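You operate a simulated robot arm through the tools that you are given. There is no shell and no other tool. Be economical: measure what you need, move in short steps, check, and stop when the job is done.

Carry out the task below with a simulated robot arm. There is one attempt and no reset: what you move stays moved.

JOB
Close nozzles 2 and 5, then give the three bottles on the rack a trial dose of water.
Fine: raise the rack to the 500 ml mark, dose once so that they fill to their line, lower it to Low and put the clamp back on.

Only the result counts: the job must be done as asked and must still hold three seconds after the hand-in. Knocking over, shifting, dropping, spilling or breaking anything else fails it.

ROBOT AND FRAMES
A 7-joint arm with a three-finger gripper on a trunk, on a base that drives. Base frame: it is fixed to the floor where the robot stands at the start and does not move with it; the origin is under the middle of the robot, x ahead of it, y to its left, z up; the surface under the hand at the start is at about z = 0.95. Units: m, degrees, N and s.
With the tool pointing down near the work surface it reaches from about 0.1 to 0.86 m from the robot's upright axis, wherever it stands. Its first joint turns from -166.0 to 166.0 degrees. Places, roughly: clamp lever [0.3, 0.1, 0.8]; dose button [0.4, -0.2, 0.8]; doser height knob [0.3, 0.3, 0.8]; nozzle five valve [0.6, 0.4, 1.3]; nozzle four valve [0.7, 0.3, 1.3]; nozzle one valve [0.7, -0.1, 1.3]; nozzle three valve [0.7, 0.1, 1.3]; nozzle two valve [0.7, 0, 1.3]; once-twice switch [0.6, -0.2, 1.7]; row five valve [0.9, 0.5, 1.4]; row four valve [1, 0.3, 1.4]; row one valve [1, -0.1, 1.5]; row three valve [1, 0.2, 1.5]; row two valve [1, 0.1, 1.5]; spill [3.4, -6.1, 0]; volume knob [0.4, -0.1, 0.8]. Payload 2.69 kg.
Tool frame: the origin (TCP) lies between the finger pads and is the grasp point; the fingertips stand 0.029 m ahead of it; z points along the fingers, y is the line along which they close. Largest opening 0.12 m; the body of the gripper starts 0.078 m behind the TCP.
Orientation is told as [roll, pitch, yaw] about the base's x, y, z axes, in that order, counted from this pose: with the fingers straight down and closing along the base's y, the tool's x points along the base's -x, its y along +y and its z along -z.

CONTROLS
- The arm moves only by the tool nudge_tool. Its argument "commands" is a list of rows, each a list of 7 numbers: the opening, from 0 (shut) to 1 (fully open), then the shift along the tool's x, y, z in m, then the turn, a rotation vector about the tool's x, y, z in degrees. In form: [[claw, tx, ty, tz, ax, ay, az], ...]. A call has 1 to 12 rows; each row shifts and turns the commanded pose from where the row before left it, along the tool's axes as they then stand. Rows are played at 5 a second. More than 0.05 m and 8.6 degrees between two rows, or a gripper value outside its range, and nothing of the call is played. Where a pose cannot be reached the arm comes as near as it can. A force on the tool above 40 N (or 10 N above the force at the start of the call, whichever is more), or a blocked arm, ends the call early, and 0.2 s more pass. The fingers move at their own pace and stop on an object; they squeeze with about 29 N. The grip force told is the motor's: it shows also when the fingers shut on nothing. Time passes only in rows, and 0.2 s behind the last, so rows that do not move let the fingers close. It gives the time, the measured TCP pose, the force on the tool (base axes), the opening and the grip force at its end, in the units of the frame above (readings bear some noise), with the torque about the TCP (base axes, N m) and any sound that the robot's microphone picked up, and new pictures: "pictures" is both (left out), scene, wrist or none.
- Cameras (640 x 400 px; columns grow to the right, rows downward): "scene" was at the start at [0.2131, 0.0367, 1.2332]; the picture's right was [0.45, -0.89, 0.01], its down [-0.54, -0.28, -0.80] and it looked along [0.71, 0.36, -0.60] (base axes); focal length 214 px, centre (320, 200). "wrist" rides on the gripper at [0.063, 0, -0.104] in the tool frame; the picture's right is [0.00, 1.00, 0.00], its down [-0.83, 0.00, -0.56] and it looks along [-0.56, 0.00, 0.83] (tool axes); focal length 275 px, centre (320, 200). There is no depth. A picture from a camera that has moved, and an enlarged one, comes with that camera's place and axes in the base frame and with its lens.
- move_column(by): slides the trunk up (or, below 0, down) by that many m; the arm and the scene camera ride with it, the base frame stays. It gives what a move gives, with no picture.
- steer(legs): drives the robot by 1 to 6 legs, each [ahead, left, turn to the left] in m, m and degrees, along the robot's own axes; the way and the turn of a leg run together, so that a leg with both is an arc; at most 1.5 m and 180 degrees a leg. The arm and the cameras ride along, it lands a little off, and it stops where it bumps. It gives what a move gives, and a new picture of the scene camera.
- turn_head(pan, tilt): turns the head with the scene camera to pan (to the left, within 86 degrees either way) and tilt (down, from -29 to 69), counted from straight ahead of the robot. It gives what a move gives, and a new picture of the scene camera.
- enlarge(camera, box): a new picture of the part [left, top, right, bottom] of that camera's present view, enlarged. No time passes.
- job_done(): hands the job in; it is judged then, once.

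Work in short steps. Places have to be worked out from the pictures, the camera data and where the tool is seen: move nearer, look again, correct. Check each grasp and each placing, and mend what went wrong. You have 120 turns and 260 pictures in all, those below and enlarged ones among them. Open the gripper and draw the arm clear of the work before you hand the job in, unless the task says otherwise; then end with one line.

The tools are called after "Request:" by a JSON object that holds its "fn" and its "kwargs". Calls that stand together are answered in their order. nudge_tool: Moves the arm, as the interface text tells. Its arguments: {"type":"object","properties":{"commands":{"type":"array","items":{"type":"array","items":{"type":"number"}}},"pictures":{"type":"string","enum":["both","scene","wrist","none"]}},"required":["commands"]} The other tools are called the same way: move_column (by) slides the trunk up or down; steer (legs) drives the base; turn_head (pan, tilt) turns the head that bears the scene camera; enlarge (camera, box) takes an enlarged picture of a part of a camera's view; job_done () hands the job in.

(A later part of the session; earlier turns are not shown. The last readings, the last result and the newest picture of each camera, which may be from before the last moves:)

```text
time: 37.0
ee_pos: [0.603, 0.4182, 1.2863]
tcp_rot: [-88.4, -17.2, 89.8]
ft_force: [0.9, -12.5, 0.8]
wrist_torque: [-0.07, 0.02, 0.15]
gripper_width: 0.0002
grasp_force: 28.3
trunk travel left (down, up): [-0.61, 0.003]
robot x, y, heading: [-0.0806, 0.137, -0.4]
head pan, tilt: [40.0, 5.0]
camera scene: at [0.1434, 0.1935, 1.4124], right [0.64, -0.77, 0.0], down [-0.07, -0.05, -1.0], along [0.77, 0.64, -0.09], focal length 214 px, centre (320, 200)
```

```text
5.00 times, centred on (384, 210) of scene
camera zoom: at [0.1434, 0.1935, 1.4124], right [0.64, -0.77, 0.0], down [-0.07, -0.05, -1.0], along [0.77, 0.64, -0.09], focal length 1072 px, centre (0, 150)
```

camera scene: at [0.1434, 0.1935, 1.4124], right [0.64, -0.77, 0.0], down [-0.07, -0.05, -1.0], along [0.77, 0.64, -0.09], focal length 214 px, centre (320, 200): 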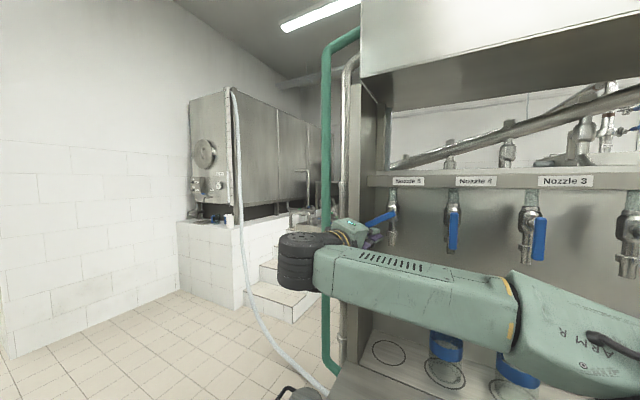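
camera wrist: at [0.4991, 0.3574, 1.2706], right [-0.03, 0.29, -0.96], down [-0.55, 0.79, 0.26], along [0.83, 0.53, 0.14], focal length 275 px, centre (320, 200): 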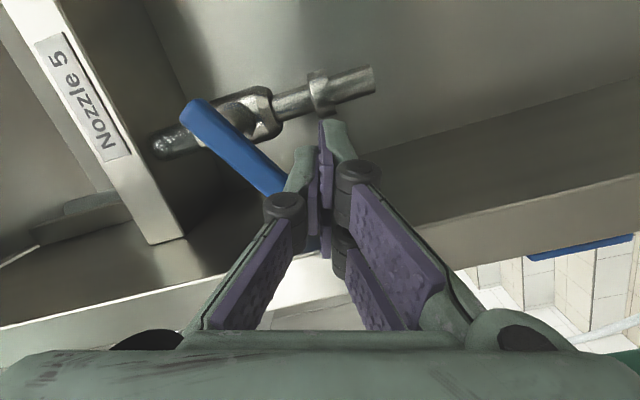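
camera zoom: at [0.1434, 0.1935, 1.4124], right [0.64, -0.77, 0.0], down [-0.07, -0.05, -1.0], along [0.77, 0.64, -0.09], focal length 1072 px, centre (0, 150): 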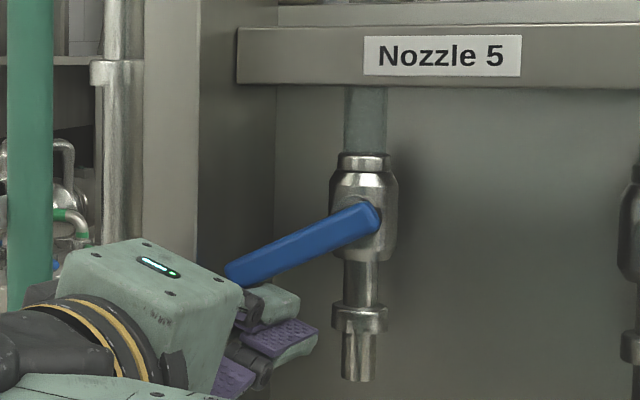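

The handle is at about 65°, with the hand near the side panel. I shift the finger closer to the pivot and push mostly upward.

Request:
{"fn": "nudge_tool", "kwargs": {"commands": [[0, 0.0143, -0.0044, 0, 0, 0, 0], [0, -0.0078, -0.0154, 0, 0, 0, 0], [0, -0.0077, -0.005, 0, 0, 0, 0], [0, -0.0074, -0.0071, 0, 0, 0, 0], [0, -0.0012, -0.0038, 0, 0, 0, 0], [0, 0, 0, 0, 0, 0, 0]], "pictures": "wrist"}}

Request:
{"fn": "enlarge", "kwargs": {"camera": "scene", "box": [320, 170, 448, 250]}}

```text
time: 38.0
ee_pos: [0.6072, 0.4177, 1.3098]
tcp_rot: [-87.3, -16.6, 89.2]
ft_force: [-2.1, -2.6, -9.5]
wrist_torque: [0.01, 0.04, -0.03]
gripper_width: 0.0002
grasp_force: 28.9
trunk travel left (down, up): [-0.61, 0.003]
robot x, y, heading: [-0.0787, 0.1345, -0.4]
head pan, tilt: [40.0, 5.0]
stopped in row 5: the force on the tool passed its limit at 49 N (the readings are from after the stop); the commanded pose is now the measured one
camera wrist: at [0.5013, 0.3561, 1.2961], right [-0.04, 0.28, -0.96], down [-0.54, 0.8, 0.26], along [0.84, 0.53, 0.12], focal length 275 px, centre (320, 200)
```

wrist: 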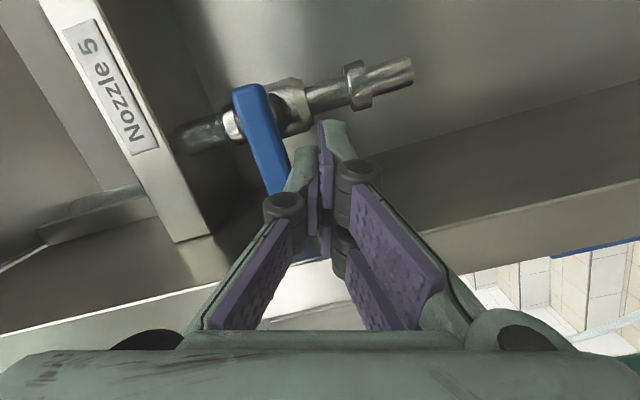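

```text
5.00 times, centred on (384, 210) of scene
camera zoom: at [0.1436, 0.1949, 1.4124], right [0.64, -0.77, 0.0], down [-0.07, -0.06, -1.0], along [0.77, 0.64, -0.09], focal length 1072 px, centre (0, 150)
```

zoom: 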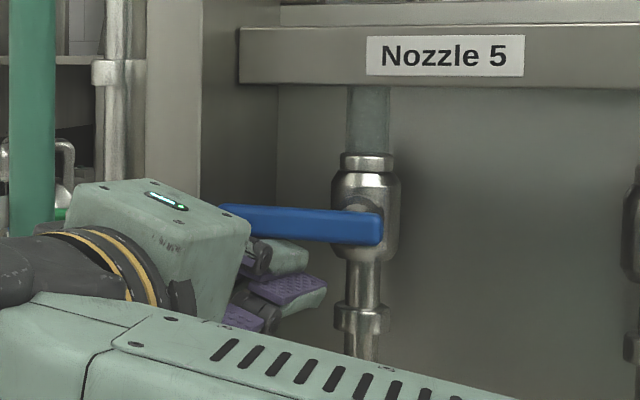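

Nozzle 5 is horizontal against its end stop: closed. I back out, drive back a bit, and shift right for nozzle 2.

Request:
{"fn": "nudge_tool", "kwargs": {"commands": [[0, 0.003, 0.008, 0, 0, 0, 0], [0, 0, 0, -0.04, 0, 0, 0], [0, 0, 0, -0.03, 0, 0, 0], [0, 0, 0, 0, 0, 0, 0]], "pictures": "none"}}

Request:
{"fn": "steer", "kwargs": {"legs": [[-0.1, 0, 0], [0, -0.25, 0]]}}

Request:
{"fn": "turn_head", "kwargs": {"pan": 10, "tilt": 20}}

```text
time: 39.0
ee_pos: [0.5361, 0.4169, 1.3056]
tcp_rot: [-87.6, -16.7, 89.7]
ft_force: [0.5, 0.3, 0.4]
wrist_torque: [-0.01, 0.01, -0.01]
gripper_width: 0.0001
grasp_force: 28.1
trunk travel left (down, up): [-0.61, 0.003]
robot x, y, heading: [-0.0798, 0.1349, -0.1]
head pan, tilt: [40.0, 5.0]
```

```text
time: 42.3
ee_pos: [0.4366, 0.1731, 1.3056]
tcp_rot: [-87.5, -16.7, 89.8]
ft_force: [0.0, -0.2, 0.0]
wrist_torque: [0.01, -0.01, 0.0]
gripper_width: 0.0
grasp_force: 28.4
trunk travel left (down, up): [-0.61, 0.003]
robot x, y, heading: [-0.1807, -0.1086, -0.1]
head pan, tilt: [40.0, 5.0]
camera scene: at [0.0435, -0.0488, 1.4124], right [0.64, -0.77, 0.0], down [-0.07, -0.06, -1.0], along [0.76, 0.64, -0.09], focal length 214 px, centre (320, 200)
```

scene: 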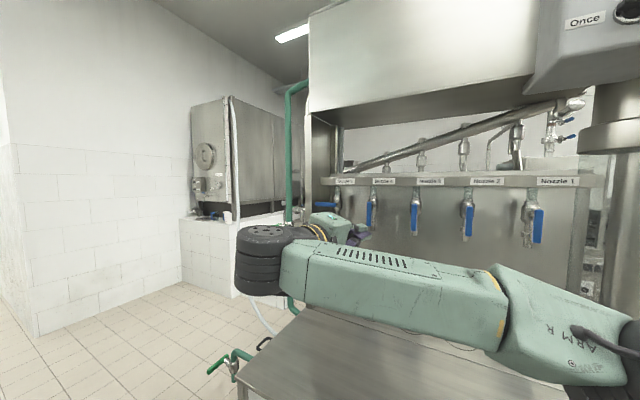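

```text
time: 43.2
ee_pos: [0.4367, 0.1731, 1.3053]
tcp_rot: [-87.6, -16.7, 89.8]
ft_force: [0.3, 0.6, -0.1]
wrist_torque: [0.06, 0.01, 0.02]
gripper_width: 0.0001
grasp_force: 28.1
trunk travel left (down, up): [-0.61, 0.003]
robot x, y, heading: [-0.1822, -0.1094, -0.3]
head pan, tilt: [10.0, 20.0]
camera scene: at [0.0648, -0.0914, 1.388], right [0.17, -0.99, 0.0], down [-0.34, -0.06, -0.94], along [0.93, 0.16, -0.34], focal length 214 px, centre (320, 200)
```

scene: 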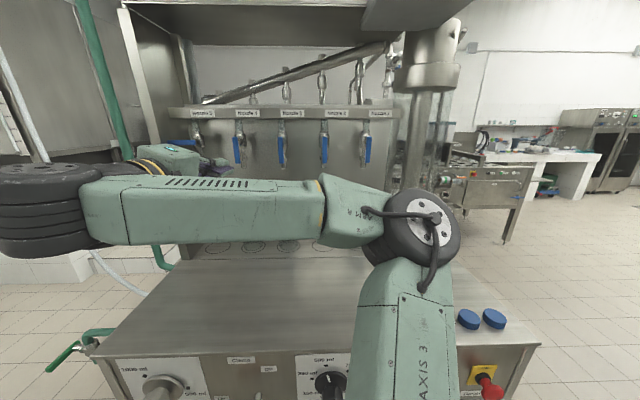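

The path to the right is clear (elbow is well in front of the column). I shift right 0.21 m, lower the tool to 1.28, and look.

Request:
{"fn": "steer", "kwargs": {"legs": [[0, -0.213, 0]]}}

Request:
{"fn": "nudge_tool", "kwargs": {"commands": [[0, 0.0075, 0.025, 0, 0, 0, 0], [0, 0, 0, 0, 0, 0, 0]], "pictures": "wrist"}}

```text
time: 45.5
ee_pos: [0.4356, -0.0364, 1.3052]
tcp_rot: [-87.7, -16.8, 90.0]
ft_force: [-0.7, 0.0, 0.0]
wrist_torque: [0.01, 0.05, -0.02]
gripper_width: 0.0001
grasp_force: 28.4
trunk travel left (down, up): [-0.61, 0.003]
robot x, y, heading: [-0.1852, -0.3185, -0.0]
head pan, tilt: [10.0, 20.0]
camera scene: at [0.0647, -0.3029, 1.388], right [0.18, -0.98, 0.0], down [-0.34, -0.06, -0.94], along [0.93, 0.16, -0.34], focal length 214 px, centre (320, 200)
```

scene: 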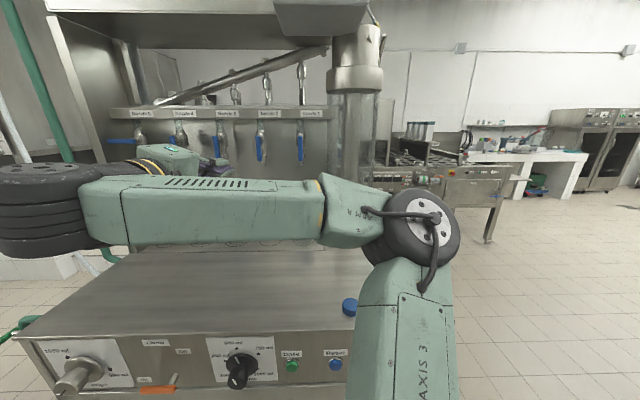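

```text
time: 46.1
ee_pos: [0.4357, -0.0359, 1.279]
tcp_rot: [-87.7, -16.8, 90.0]
ft_force: [-0.1, 0.2, 0.0]
wrist_torque: [0.0, -0.04, 0.04]
gripper_width: 0.0003
grasp_force: 28.5
trunk travel left (down, up): [-0.61, 0.003]
robot x, y, heading: [-0.1795, -0.3175, 0.1]
head pan, tilt: [10.0, 20.0]
camera wrist: at [0.3311, -0.0974, 1.2648], right [-0.04, 0.28, -0.96], down [-0.56, 0.79, 0.26], along [0.83, 0.54, 0.12], focal length 275 px, centre (320, 200)
```

wrist: 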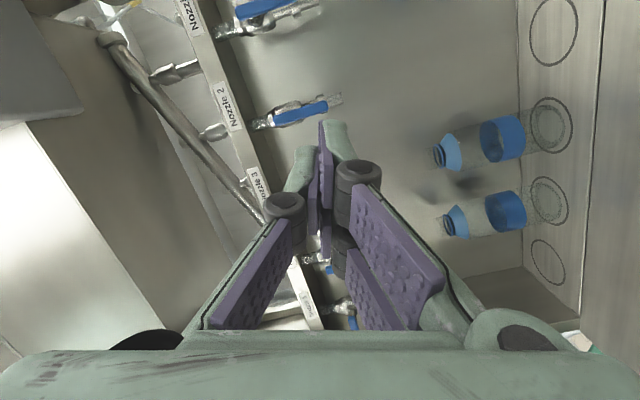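

Triangulating with the earlier picture shows the machine is yawed about 13°: nozzle 2's handle lies near (0.74, 0.01), z 1.265–1.345. I drive ahead 0.19 m and look again.

Request:
{"fn": "steer", "kwargs": {"legs": [[0.17, -0.02, 0]]}}

Request:
{"fn": "nudge_tool", "kwargs": {"commands": [[0, 0, 0, 0, 0, 0, 0]], "pictures": "wrist"}}

```text
time: 47.6
ee_pos: [0.6047, -0.0553, 1.2775]
tcp_rot: [-87.6, -16.7, 90.0]
ft_force: [0.6, -0.5, -0.2]
wrist_torque: [-0.03, -0.02, -0.01]
gripper_width: 0.0002
grasp_force: 28.5
trunk travel left (down, up): [-0.61, 0.003]
robot x, y, heading: [-0.0084, -0.3393, 0.1]
head pan, tilt: [10.0, 20.0]
camera scene: at [0.2351, -0.3219, 1.3878], right [0.18, -0.98, 0.0], down [-0.34, -0.06, -0.94], along [0.92, 0.17, -0.34], focal length 214 px, centre (320, 200)
```

scene: 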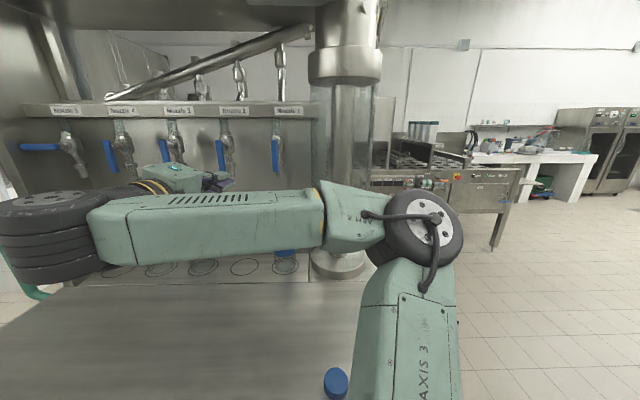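

```text
time: 48.0
ee_pos: [0.6059, -0.0544, 1.2791]
tcp_rot: [-87.6, -16.7, 90.1]
ft_force: [-0.5, 1.1, 0.2]
wrist_torque: [0.0, -0.02, 0.02]
gripper_width: 0.0
grasp_force: 28.5
trunk travel left (down, up): [-0.61, 0.003]
robot x, y, heading: [-0.013, -0.3424, 0.4]
head pan, tilt: [10.0, 20.0]
camera wrist: at [0.5007, -0.1163, 1.2648], right [-0.04, 0.28, -0.96], down [-0.56, 0.79, 0.26], along [0.83, 0.54, 0.12], focal length 275 px, centre (320, 200)
```

wrist: 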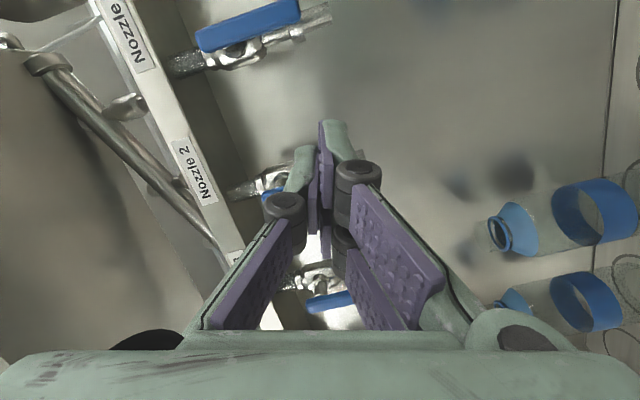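

Nozzle 2's handle is confirmed near (0.735, 0.009). I drive 7 cm on, then feed the closed fingers in on its right side.

Request:
{"fn": "steer", "kwargs": {"legs": [[0.07, 0, 0]]}}

Request:
{"fn": "nudge_tool", "kwargs": {"commands": [[0, -0.008, 0.003, 0.0, 0, 0, 0], [0, 0, 0, 0.0, 0, 0, 0]], "pictures": "wrist"}}

Request:
{"fn": "turn_head", "kwargs": {"pan": 40, "tilt": 5}}

```text
time: 49.0
ee_pos: [0.6739, -0.0552, 1.2786]
tcp_rot: [-87.6, -16.7, 90.2]
ft_force: [0.4, -0.3, 0.2]
wrist_torque: [-0.02, -0.02, 0.0]
gripper_width: 0.0
grasp_force: 28.4
trunk travel left (down, up): [-0.61, 0.003]
robot x, y, heading: [0.06, -0.3426, 0.2]
head pan, tilt: [10.0, 20.0]
camera scene: at [0.3045, -0.3215, 1.3878], right [0.18, -0.98, 0.0], down [-0.34, -0.06, -0.94], along [0.92, 0.17, -0.34], focal length 214 px, centre (320, 200)
```

scene: 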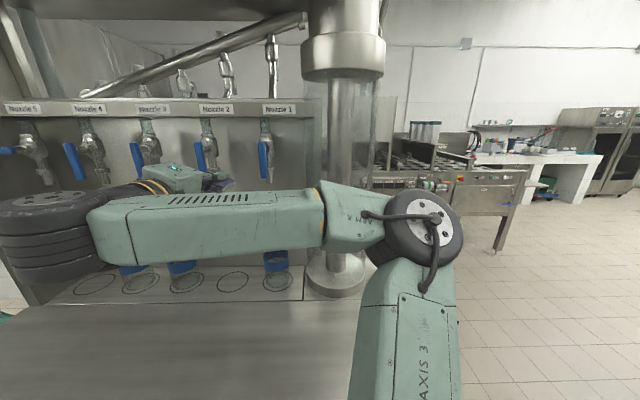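

```text
time: 49.6
ee_pos: [0.6746, -0.0451, 1.2777]
tcp_rot: [-87.6, -16.7, 90.1]
ft_force: [1.1, -0.6, -0.1]
wrist_torque: [0.01, -0.01, 0.0]
gripper_width: 0.0001
grasp_force: 28.2
trunk travel left (down, up): [-0.61, 0.003]
robot x, y, heading: [0.0606, -0.3401, 0.4]
head pan, tilt: [10.0, 20.0]
camera wrist: at [0.5701, -0.1076, 1.2646], right [-0.04, 0.28, -0.96], down [-0.56, 0.79, 0.26], along [0.83, 0.55, 0.12], focal length 275 px, centre (320, 200)
```

wrist: 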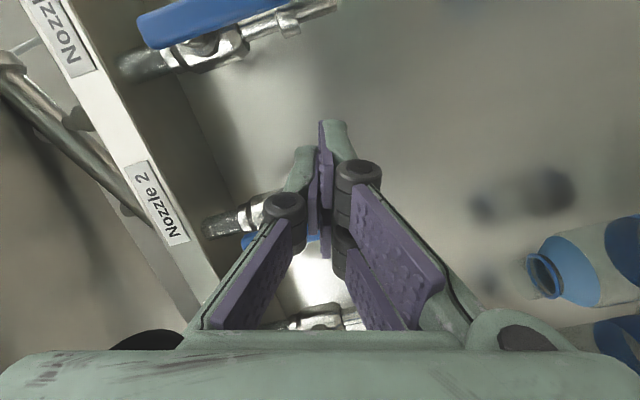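

```text
time: 50.5
ee_pos: [0.6743, -0.045, 1.278]
tcp_rot: [-87.6, -16.7, 90.3]
ft_force: [0.7, 0.2, -0.4]
wrist_torque: [-0.03, 0.03, -0.01]
gripper_width: 0.0001
grasp_force: 28.4
trunk travel left (down, up): [-0.61, 0.003]
robot x, y, heading: [0.058, -0.3409, 0.3]
head pan, tilt: [40.0, 5.0]
camera scene: at [0.2821, -0.2788, 1.4123], right [0.64, -0.76, 0.0], down [-0.07, -0.06, -1.0], along [0.76, 0.64, -0.09], focal length 214 px, centre (320, 200)
```

scene: 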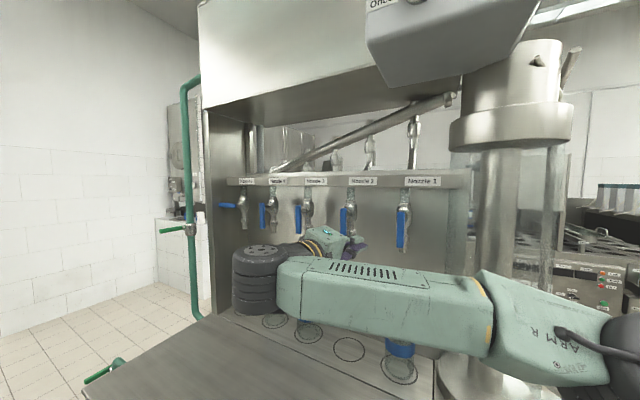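

Now feed in 35 mm and begin pushing left, watching the wrist picture.

Request:
{"fn": "nudge_tool", "kwargs": {"commands": [[0, 0, 0, 0.02, 0, 0, 0], [0, 0, 0, 0.018, 0, 0, 0], [0, -0.019, 0.006, -0.005, 0, 0, 0], [0, -0.019, 0.006, -0.005, 0, 0, 0], [0, 0, 0, 0, 0, 0, 0]], "pictures": "both"}}

Request:
{"fn": "enlarge", "kwargs": {"camera": "scene", "box": [280, 170, 408, 250]}}

```text
time: 51.7
ee_pos: [0.7018, -0.006, 1.2776]
tcp_rot: [-87.6, -16.7, 90.1]
ft_force: [0.9, -1.8, -0.5]
wrist_torque: [0.0, 0.01, -0.01]
gripper_width: 0.0001
grasp_force: 28.8
trunk travel left (down, up): [-0.61, 0.003]
robot x, y, heading: [0.0566, -0.344, 0.2]
head pan, tilt: [40.0, 5.0]
camera scene: at [0.2822, -0.2789, 1.4123], right [0.65, -0.76, 0.0], down [-0.07, -0.06, -1.0], along [0.76, 0.64, -0.09], focal length 214 px, centre (320, 200)
camera wrist: at [0.5975, -0.0676, 1.2629], right [-0.04, 0.28, -0.96], down [-0.56, 0.79, 0.26], along [0.83, 0.54, 0.12], focal length 275 px, centre (320, 200)
```

scene: 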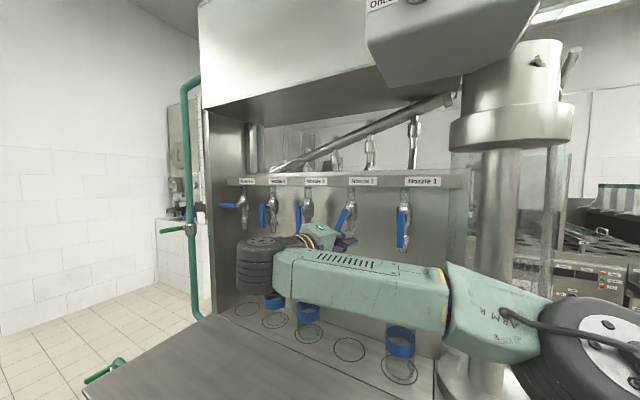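
wrist: 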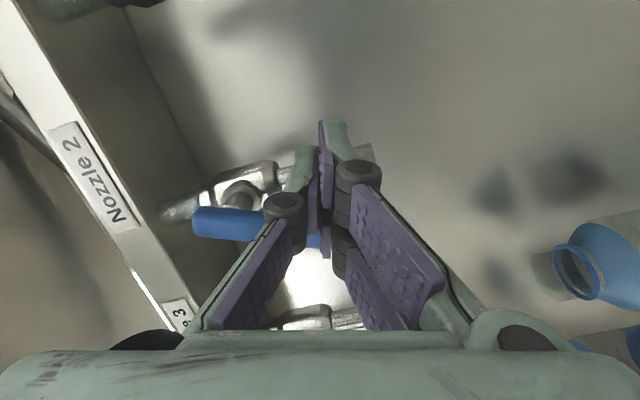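

```text
5.00 times, centred on (344, 210) of scene
camera zoom: at [0.2822, -0.2789, 1.4123], right [0.65, -0.76, 0.0], down [-0.07, -0.06, -1.0], along [0.76, 0.64, -0.09], focal length 1072 px, centre (200, 150)
```

zoom: 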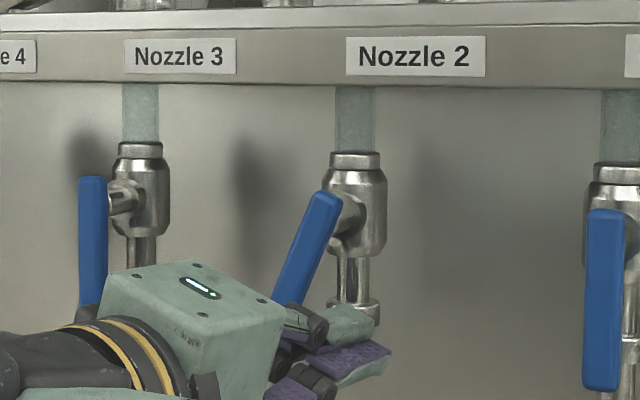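

The handle of nozzle 2 is turning. I continue the arc upward.

Request:
{"fn": "nudge_tool", "kwargs": {"commands": [[0, -0.0151, 0.0004, -0.0035, 0, 0, 0], [0, -0.0131, -0.0096, -0.0023, 0, 0, 0], [0, -0.0097, -0.0085, -0.0016, 0, 0, 0], [0, -0.0057, -0.0088, -0.0007, 0, 0, 0], [0, 0, 0, 0, 0, 0, 0]], "pictures": "wrist"}}

Request:
{"fn": "enlarge", "kwargs": {"camera": "scene", "box": [280, 170, 408, 250]}}

```text
time: 52.8
ee_pos: [0.6951, 0.0291, 1.309]
tcp_rot: [-86.8, -16.2, 89.6]
ft_force: [-5.0, -3.4, -10.8]
wrist_torque: [0.07, 0.01, -0.02]
gripper_width: 0.0001
grasp_force: 28.4
trunk travel left (down, up): [-0.61, 0.003]
robot x, y, heading: [0.0534, -0.3405, 0.4]
head pan, tilt: [40.0, 5.0]
stopped in row 5: the force on the tool passed its limit at 43 N (the readings are from after the stop); the commanded pose is now the measured one
camera wrist: at [0.5909, -0.0331, 1.2965], right [-0.05, 0.27, -0.96], down [-0.55, 0.79, 0.26], along [0.83, 0.54, 0.11], focal length 275 px, centre (320, 200)
```

wrist: 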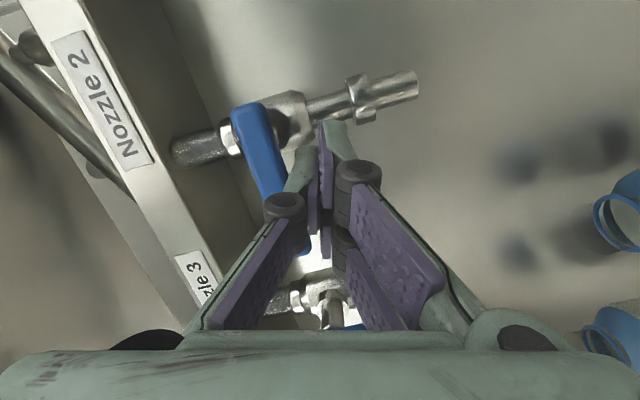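

```text
5.00 times, centred on (344, 210) of scene
camera zoom: at [0.282, -0.2787, 1.4124], right [0.65, -0.76, 0.0], down [-0.07, -0.06, -1.0], along [0.76, 0.64, -0.09], focal length 1072 px, centre (200, 150)
```

zoom: 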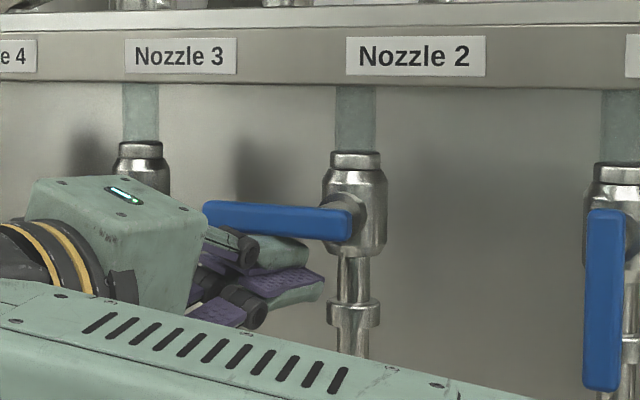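

Nozzle 2 is closed too. I back out and drive back, then look at all valves.

Request:
{"fn": "nudge_tool", "kwargs": {"commands": [[0, 0.003, 0.008, 0, 0, 0, 0], [0, 0, 0, -0.04, 0, 0, 0], [0, 0, 0, -0.04, 0, 0, 0], [0, 0, 0, 0, 0, 0, 0]], "pictures": "none"}}

Request:
{"fn": "steer", "kwargs": {"legs": [[-0.5, 0, 0], [0, 0.1, 13]]}}

Request:
{"fn": "turn_head", "kwargs": {"pan": 0, "tilt": 5}}

Request:
{"fn": "enlarge", "kwargs": {"camera": "scene", "box": [180, 110, 420, 260]}}

```text
time: 53.8
ee_pos: [0.6817, 0.0283, 1.303]
tcp_rot: [-87.2, -16.3, 90.1]
ft_force: [0.3, 0.1, 0.3]
wrist_torque: [-0.01, -0.01, 0.02]
gripper_width: 0.0
grasp_force: 28.5
out of reach, approached as far as the arm can: row 2, 3
trunk travel left (down, up): [-0.61, 0.003]
robot x, y, heading: [0.0581, -0.3395, 0.1]
head pan, tilt: [40.0, 5.0]
```

```text
time: 57.8
ee_pos: [0.0641, 0.257, 1.303]
tcp_rot: [-87.2, -16.4, 103.6]
ft_force: [-0.2, -0.5, 0.9]
wrist_torque: [0.0, -0.03, -0.01]
gripper_width: 0.0
grasp_force: 28.7
trunk travel left (down, up): [-0.61, 0.003]
robot x, y, heading: [-0.4564, -0.2424, 13.8]
head pan, tilt: [40.0, 5.0]
camera scene: at [-0.2535, -0.132, 1.4123], right [0.81, -0.59, 0.0], down [-0.05, -0.07, -1.0], along [0.59, 0.8, -0.09], focal length 214 px, centre (320, 200)
```

scene: 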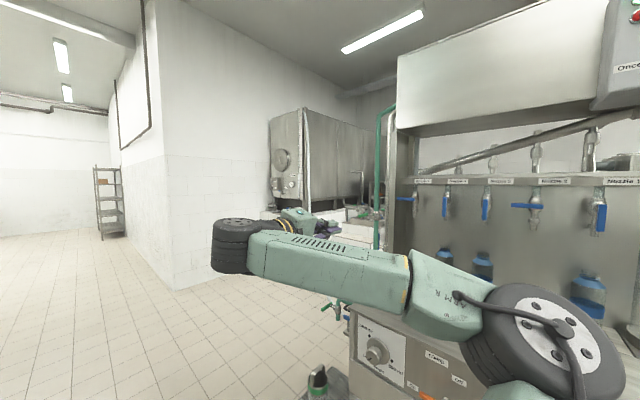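

```text
time: 58.9
ee_pos: [0.0627, 0.2588, 1.3038]
tcp_rot: [-87.1, -16.3, 103.5]
ft_force: [-1.0, -0.7, -0.1]
wrist_torque: [-0.02, -0.04, 0.01]
gripper_width: 0.0001
grasp_force: 28.6
trunk travel left (down, up): [-0.61, 0.003]
robot x, y, heading: [-0.4554, -0.2471, 13.5]
head pan, tilt: [0.0, 5.0]
camera scene: at [-0.2185, -0.1848, 1.4124], right [0.24, -0.97, 0.0], down [-0.08, -0.02, -1.0], along [0.97, 0.24, -0.09], focal length 214 px, centre (320, 200)
```

scene: 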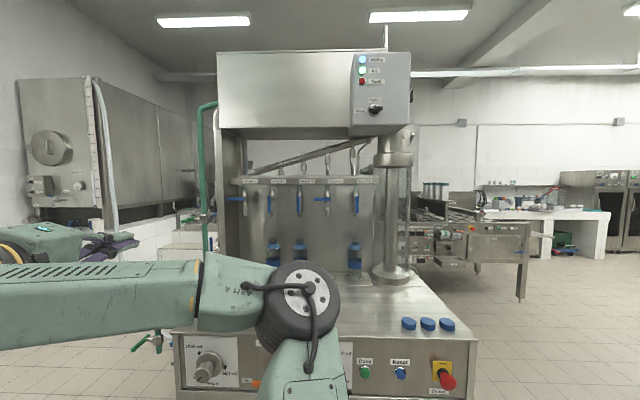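

```text
2.67 times, centred on (300, 185) of scene
camera zoom: at [-0.2185, -0.1848, 1.4124], right [0.24, -0.97, 0.0], down [-0.08, -0.02, -1.0], along [0.97, 0.24, -0.09], focal length 572 px, centre (373, 240)
```

zoom: 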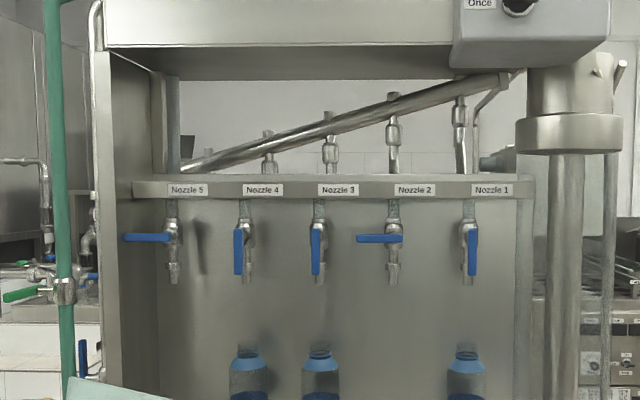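

Valves 5 and 2 are closed, 4/3/1 open. The robot is now square to the machine. I check the switch and the bottle marking.

Request:
{"fn": "enlarge", "kwargs": {"camera": "scene", "box": [344, 50, 424, 140]}}

Request:
{"fn": "enlarge", "kwargs": {"camera": "scene", "box": [250, 220, 380, 300]}}

```text
4.44 times, centred on (384, 95) of scene
camera zoom: at [-0.2185, -0.1848, 1.4124], right [0.24, -0.97, 0.0], down [-0.08, -0.02, -1.0], along [0.97, 0.24, -0.09], focal length 953 px, centre (36, 667)
```

zoom: 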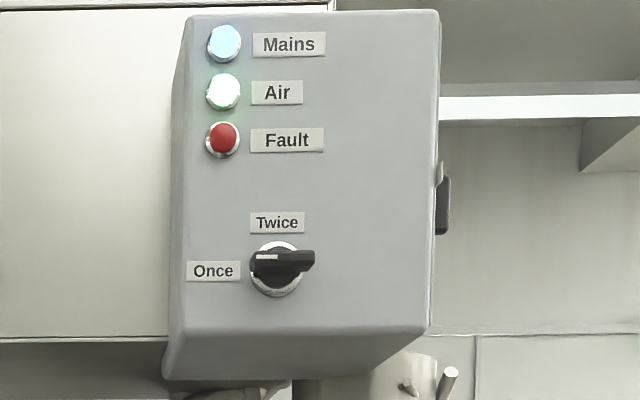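

```text
4.92 times, centred on (315, 260) of scene
camera zoom: at [-0.2185, -0.1848, 1.4124], right [0.24, -0.97, 0.0], down [-0.08, -0.02, -1.0], along [0.97, 0.24, -0.09], focal length 1056 px, centre (345, -95)
```

zoom: 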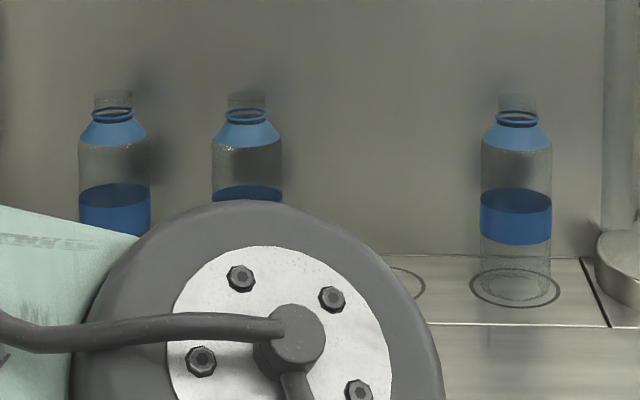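

The switch is on Once. I zoom hard on the right-hand bottle to find its fill line.

Request:
{"fn": "enlarge", "kwargs": {"camera": "scene", "box": [340, 235, 368, 285]}}

Request:
{"fn": "enlarge", "kwargs": {"camera": "scene", "box": [176, 330, 256, 390]}}

```text
8.00 times, centred on (354, 260) of scene
camera zoom: at [-0.2185, -0.1848, 1.4124], right [0.24, -0.97, 0.0], down [-0.08, -0.02, -1.0], along [0.97, 0.24, -0.09], focal length 1716 px, centre (48, -280)
```

zoom: 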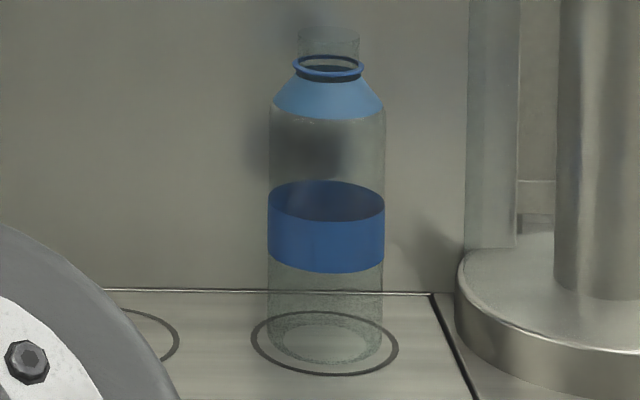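

```text
6.67 times, centred on (216, 360) of scene
camera zoom: at [-0.2185, -0.1848, 1.4124], right [0.24, -0.97, 0.0], down [-0.08, -0.02, -1.0], along [0.97, 0.24, -0.09], focal length 1430 px, centre (1013, -867)
```

zoom: 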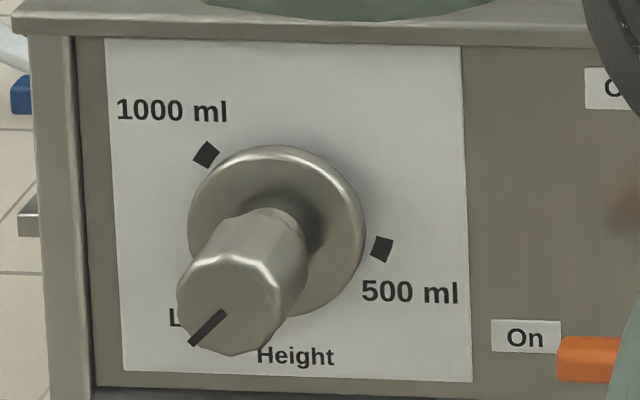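

Volume points at 500 ml and the switch at Once. Next the front controls: I lower the trunk back and bring the tool down to about z 0.83 while still clear of the panel.

Request:
{"fn": "move_column", "kwargs": {"by": -0.135}}

Request:
{"fn": "nudge_tool", "kwargs": {"commands": [[0, 0.013, 0.043, 0, 0, 0, 0], [0, 0.013, 0.043, 0, 0, 0, 0], [0, 0.013, 0.043, 0, 0, 0, 0], [0, 0.013, 0.043, 0, 0, 0, 0], [0, 0.013, 0.043, 0, 0, 0, 0], [0, 0.013, 0.043, 0, 0, 0, 0], [0, 0.013, 0.043, 0, 0, 0, 0], [0, 0, 0, 0, 0, 0, 0]], "pictures": "both"}}

```text
time: 60.5
ee_pos: [0.0639, 0.2573, 1.1684]
tcp_rot: [-87.1, -16.3, 103.6]
ft_force: [-0.5, 0.1, -1.0]
wrist_torque: [-0.02, 0.01, -0.03]
gripper_width: 0.0001
grasp_force: 28.4
trunk travel left (down, up): [-0.475, 0.138]
robot x, y, heading: [-0.456, -0.2427, 13.5]
head pan, tilt: [0.0, 5.0]
```

```text
time: 62.3
ee_pos: [0.0551, 0.253, 0.8547]
tcp_rot: [-87.0, -16.2, 103.5]
ft_force: [0.0, 0.2, 0.6]
wrist_torque: [-0.02, 0.01, 0.0]
gripper_width: 0.0
grasp_force: 28.3
out of reach, approached as far as the arm can: row 3, 5
trunk travel left (down, up): [-0.475, 0.138]
robot x, y, heading: [-0.4584, -0.247, 13.4]
head pan, tilt: [0.0, 5.0]
camera scene: at [-0.2185, -0.1848, 1.2774], right [0.24, -0.97, 0.0], down [-0.08, -0.02, -1.0], along [0.97, 0.23, -0.09], focal length 214 px, centre (320, 200)
camera wrist: at [-0.0306, 0.1683, 0.8413], right [-0.11, 0.26, -0.96], down [-0.72, 0.64, 0.26], along [0.68, 0.72, 0.11], focal length 275 px, centre (320, 200)
```

scene: 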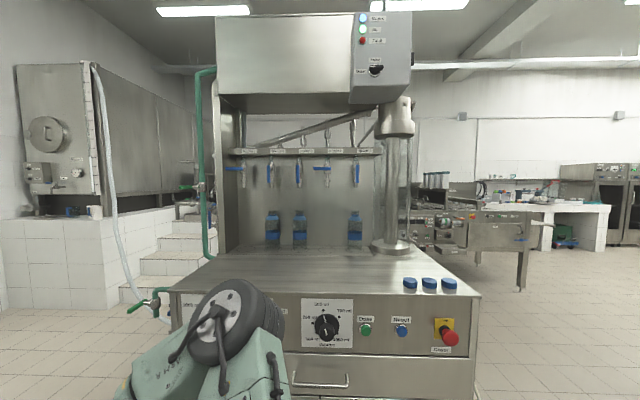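
wrist: 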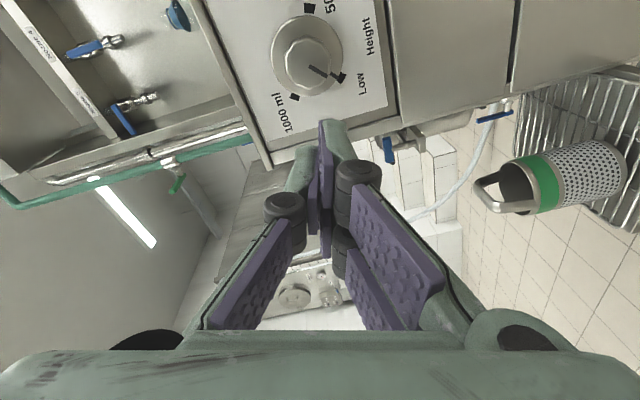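

The view is clear now; I check the volume knob and clamp from the front.

Request:
{"fn": "enlarge", "kwargs": {"camera": "scene", "box": [270, 290, 380, 355]}}

Request:
{"fn": "enlarge", "kwargs": {"camera": "wrist", "box": [230, 0, 410, 130]}}

```text
5.82 times, centred on (325, 322) of scene
camera zoom: at [-0.2185, -0.1848, 1.2774], right [0.24, -0.97, 0.0], down [-0.08, -0.02, -1.0], along [0.97, 0.23, -0.09], focal length 1248 px, centre (291, -513)
```

zoom: 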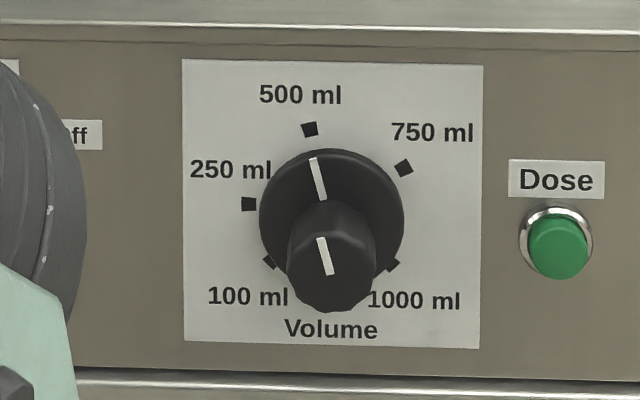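

```text
3.08 times, centred on (320, 65) of wrist
camera zoom: at [-0.0306, 0.1683, 0.8413], right [-0.11, 0.26, -0.96], down [-0.72, 0.64, 0.26], along [0.68, 0.72, 0.11], focal length 847 px, centre (320, 615)
```

zoom: 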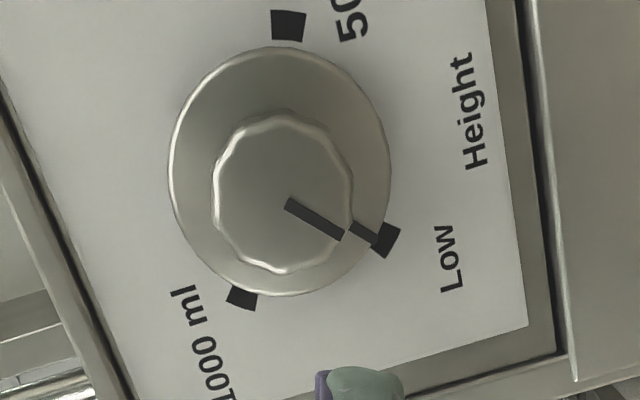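

Volume is exactly at 500 ml. I drive right 0.17 m to view the clamp lever with the wrist camera.

Request:
{"fn": "steer", "kwargs": {"legs": [[0, -0.19, 0]]}}

Request:
{"fn": "nudge_tool", "kwargs": {"commands": [[0, 0, 0, 0, 0, 0, 0]], "pictures": "wrist"}}

```text
time: 64.5
ee_pos: [0.1009, 0.0656, 0.8539]
tcp_rot: [-87.1, -16.4, 103.5]
ft_force: [0.4, 0.0, 0.8]
wrist_torque: [-0.02, -0.02, -0.02]
gripper_width: 0.0
grasp_force: 28.7
trunk travel left (down, up): [-0.475, 0.138]
robot x, y, heading: [-0.4099, -0.4313, 13.5]
head pan, tilt: [0.0, 5.0]
camera scene: at [-0.1729, -0.3728, 1.2774], right [0.24, -0.97, 0.0], down [-0.08, -0.02, -1.0], along [0.97, 0.23, -0.09], focal length 214 px, centre (320, 200)
```

scene: 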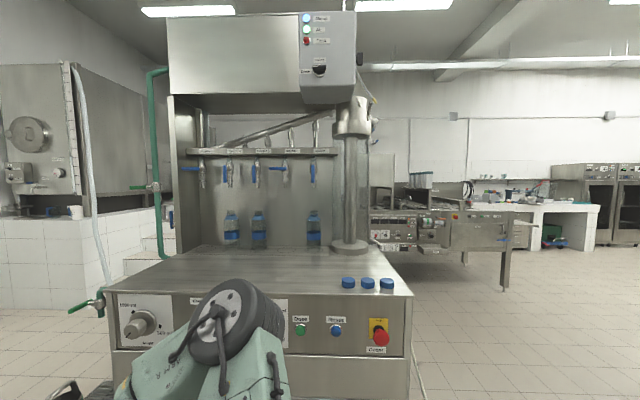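

```text
time: 64.8
ee_pos: [0.1019, 0.0638, 0.8537]
tcp_rot: [-87.1, -16.3, 103.5]
ft_force: [-0.2, -1.1, -0.4]
wrist_torque: [-0.01, 0.04, 0.02]
gripper_width: 0.0001
grasp_force: 28.4
trunk travel left (down, up): [-0.475, 0.138]
robot x, y, heading: [-0.4074, -0.4363, 13.6]
head pan, tilt: [0.0, 5.0]
camera wrist: at [0.015, -0.0195, 0.8417], right [-0.11, 0.26, -0.96], down [-0.72, 0.64, 0.26], along [0.68, 0.72, 0.11], focal length 275 px, centre (320, 200)
```

wrist: 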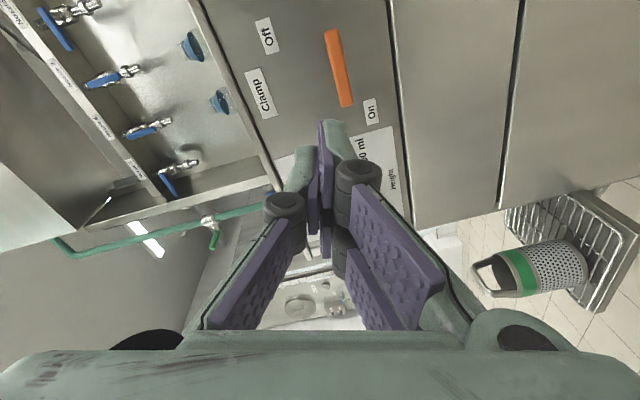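

Request:
{"fn": "enlarge", "kwargs": {"camera": "wrist", "box": [230, 0, 410, 130]}}

```text
3.08 times, centred on (320, 65) of wrist
camera zoom: at [0.015, -0.0195, 0.8417], right [-0.11, 0.26, -0.96], down [-0.72, 0.64, 0.26], along [0.68, 0.72, 0.11], focal length 847 px, centre (320, 615)
```

zoom: 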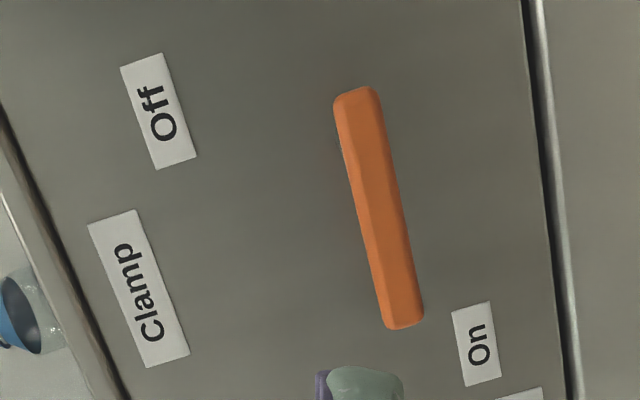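

The lever pivots at its right end, pointing left to On; Off is straight up. I lower the closed fingers below its left part and drive in 0.15 m.

Request:
{"fn": "nudge_tool", "kwargs": {"commands": [[0, 0.004, 0.035, 0, 0, 0, 0], [0, 0.004, 0.035, 0, 0, 0, 0], [0, 0, 0, 0, 0, 0, 0]], "pictures": "none"}}

Request:
{"fn": "steer", "kwargs": {"legs": [[0.13, 0, 0]]}}

Request:
{"fn": "nudge_tool", "kwargs": {"commands": [[0, 0, 0, 0, 0, 0, 0]], "pictures": "wrist"}}

```text
time: 65.7
ee_pos: [0.0957, 0.0757, 0.7872]
tcp_rot: [-87.0, -16.4, 103.5]
ft_force: [-0.4, 0.2, 0.6]
wrist_torque: [0.03, 0.01, 0.04]
gripper_width: 0.0
grasp_force: 28.2
trunk travel left (down, up): [-0.475, 0.138]
robot x, y, heading: [-0.4124, -0.4309, 13.7]
head pan, tilt: [0.0, 5.0]
```

```text
time: 66.9
ee_pos: [0.2195, 0.1066, 0.7874]
tcp_rot: [-87.0, -16.3, 103.5]
ft_force: [0.5, -0.1, 0.7]
wrist_torque: [0.02, -0.02, -0.01]
gripper_width: 0.0001
grasp_force: 28.9
trunk travel left (down, up): [-0.475, 0.138]
robot x, y, heading: [-0.2802, -0.3987, 13.8]
head pan, tilt: [0.0, 5.0]
camera scene: at [-0.047, -0.3419, 1.2773], right [0.24, -0.97, 0.0], down [-0.08, -0.02, -1.0], along [0.97, 0.24, -0.09], focal length 214 px, centre (320, 200)
```

scene: 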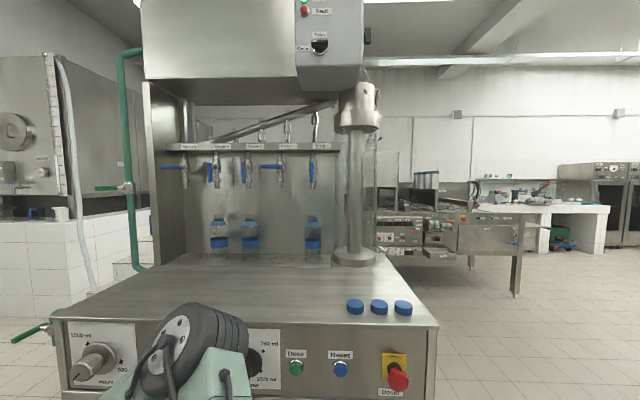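

```text
time: 67.3
ee_pos: [0.2203, 0.1067, 0.7871]
tcp_rot: [-87.1, -16.3, 103.6]
ft_force: [-0.7, 0.4, -0.6]
wrist_torque: [0.0, 0.02, -0.01]
gripper_width: 0.0001
grasp_force: 28.3
trunk travel left (down, up): [-0.475, 0.138]
robot x, y, heading: [-0.2875, -0.4011, 14.0]
head pan, tilt: [0.0, 5.0]
camera wrist: at [0.1334, 0.0218, 0.7738], right [-0.11, 0.26, -0.96], down [-0.73, 0.64, 0.26], along [0.68, 0.73, 0.11], focal length 275 px, centre (320, 200)
```

wrist: 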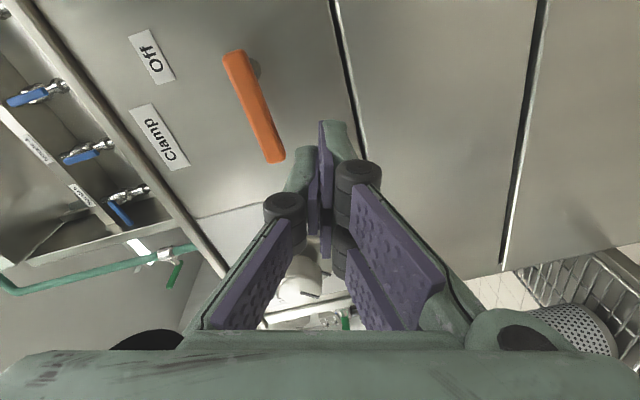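

The bar is 4–5 cm ahead of the panel at F≈0.315; fingertips should go 6 cm further under it, then push up.

Request:
{"fn": "nudge_tool", "kwargs": {"commands": [[0, 0, 0, 0.03, 0, 0, 0], [0, 0, 0, 0.03, 0, 0, 0], [0, -0.0044, -0.0143, 0, 0, 0, 0], [0, -0.006, -0.0149, 0, 0, 0, 0], [0, 0, 0, 0, 0, 0, 0]], "pictures": "wrist"}}

```text
time: 68.5
ee_pos: [0.2814, 0.124, 0.8146]
tcp_rot: [-86.9, -16.3, 103.5]
ft_force: [-0.5, -1.1, -5.2]
wrist_torque: [0.07, 0.12, -0.02]
gripper_width: 0.0
grasp_force: 28.4
trunk travel left (down, up): [-0.475, 0.138]
robot x, y, heading: [-0.2837, -0.4009, 14.1]
head pan, tilt: [0.0, 5.0]
camera wrist: at [0.1935, 0.0386, 0.802], right [-0.11, 0.26, -0.96], down [-0.72, 0.64, 0.26], along [0.68, 0.73, 0.11], focal length 275 px, centre (320, 200)
```

wrist: 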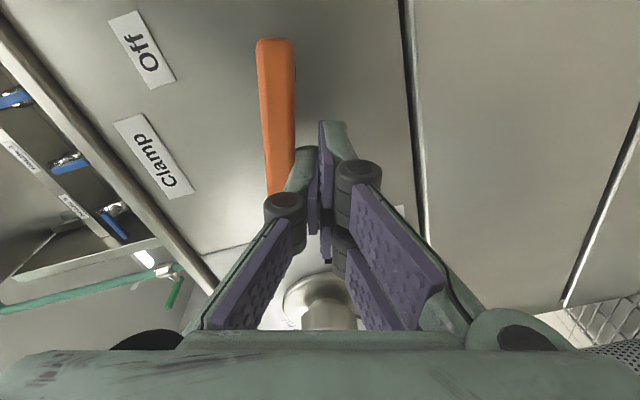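

The lever turns. I continue along its arc to upright.

Request:
{"fn": "nudge_tool", "kwargs": {"commands": [[0, -0.0021, -0.0208, 0, 0, 0, 0], [0, 0.0066, -0.0198, 0, 0, 0, 0], [0, 0.0111, -0.0127, 0, 0, 0, 0], [0, 0.0099, -0.0051, 0, 0, 0, 0], [0, 0, 0, 0, 0, 0, 0]], "pictures": "wrist"}}

```text
time: 69.3
ee_pos: [0.2815, 0.1075, 0.8588]
tcp_rot: [-86.8, -17.0, 105.1]
ft_force: [-2.6, 6.8, -1.5]
wrist_torque: [-0.01, 0.09, 0.07]
gripper_width: 0.0
grasp_force: 28.8
trunk travel left (down, up): [-0.475, 0.138]
robot x, y, heading: [-0.2855, -0.4012, 13.4]
head pan, tilt: [0.0, 5.0]
stopped in row 3: the force on the tool passed its limit at 47 N (the readings are from after the stop); the commanded pose is now the measured one
camera wrist: at [0.1971, 0.0212, 0.8461], right [-0.13, 0.26, -0.96], down [-0.74, 0.62, 0.27], along [0.66, 0.74, 0.12], focal length 275 px, centre (320, 200)
```

wrist: 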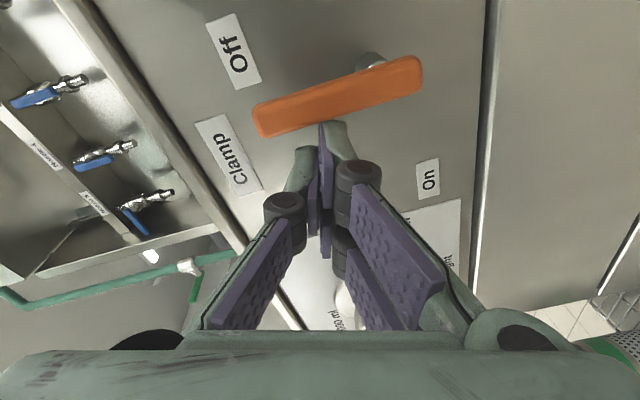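

The lever is upright at Off. I back away, drive left 0.17 m to the height knob, open the gripper and look.

Request:
{"fn": "nudge_tool", "kwargs": {"commands": [[0, -0.0096, 0.003, 0, 0, 0, 0], [0, 0, 0, -0.04, 0, 0, 0], [0.8, 0, 0, -0.03, 0, 0, 0], [0.8, 0, 0, 0, 0, 0, 0], [0.8, 0, 0, 0, 0, 0, 0], [0.8, 0, 0, 0, 0, 0, 0], [0.8, 0, 0, 0, 0, 0, 0]], "pictures": "none"}}

Request:
{"fn": "steer", "kwargs": {"legs": [[-0.06, 0.165, 0]]}}

Request:
{"fn": "nudge_tool", "kwargs": {"commands": [[0.8, 0, 0, 0, 0, 0, 0]], "pictures": "wrist"}}

```text
time: 70.9
ee_pos: [0.2121, 0.0966, 0.864]
tcp_rot: [-86.8, -16.8, 104.9]
ft_force: [0.3, 0.8, 0.0]
wrist_torque: [0.0, 0.04, 0.01]
gripper_width: 0.0904
grasp_force: 0.0
trunk travel left (down, up): [-0.475, 0.138]
robot x, y, heading: [-0.2853, -0.3998, 13.5]
head pan, tilt: [0.0, 5.0]
```

```text
time: 72.8
ee_pos: [0.1142, 0.2434, 0.8635]
tcp_rot: [-86.8, -16.6, 105.0]
ft_force: [-0.5, 0.4, -0.1]
wrist_torque: [0.0, -0.01, 0.0]
gripper_width: 0.0962
grasp_force: 0.0
trunk travel left (down, up): [-0.475, 0.138]
robot x, y, heading: [-0.3808, -0.2574, 13.8]
head pan, tilt: [0.0, 5.0]
camera scene: at [-0.1445, -0.1952, 1.2774], right [0.24, -0.97, 0.0], down [-0.08, -0.02, -1.0], along [0.97, 0.24, -0.09], focal length 214 px, centre (320, 200)
```

scene: 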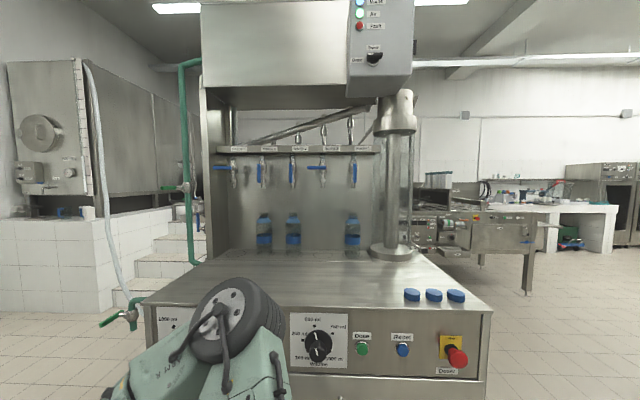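

```text
time: 73.2
ee_pos: [0.1147, 0.2444, 0.8631]
tcp_rot: [-86.8, -16.8, 105.1]
ft_force: [-0.2, 0.2, 0.4]
wrist_torque: [0.02, -0.01, 0.02]
gripper_width: 0.0958
grasp_force: 0.0
trunk travel left (down, up): [-0.475, 0.138]
robot x, y, heading: [-0.3853, -0.258, 14.0]
head pan, tilt: [0.0, 5.0]
camera wrist: at [0.0293, 0.1568, 0.8506], right [-0.13, 0.26, -0.96], down [-0.74, 0.62, 0.27], along [0.66, 0.74, 0.11], focal length 275 px, centre (320, 200)
```

wrist: 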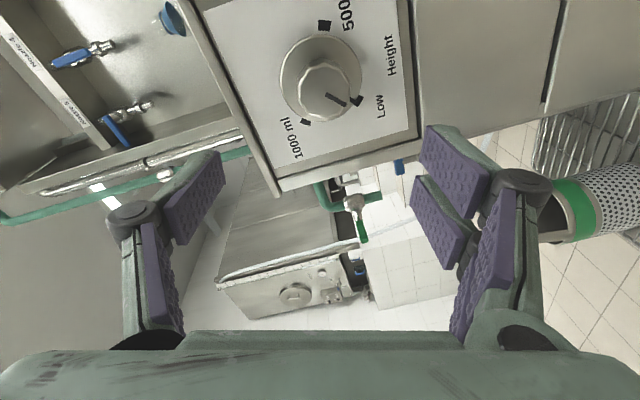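

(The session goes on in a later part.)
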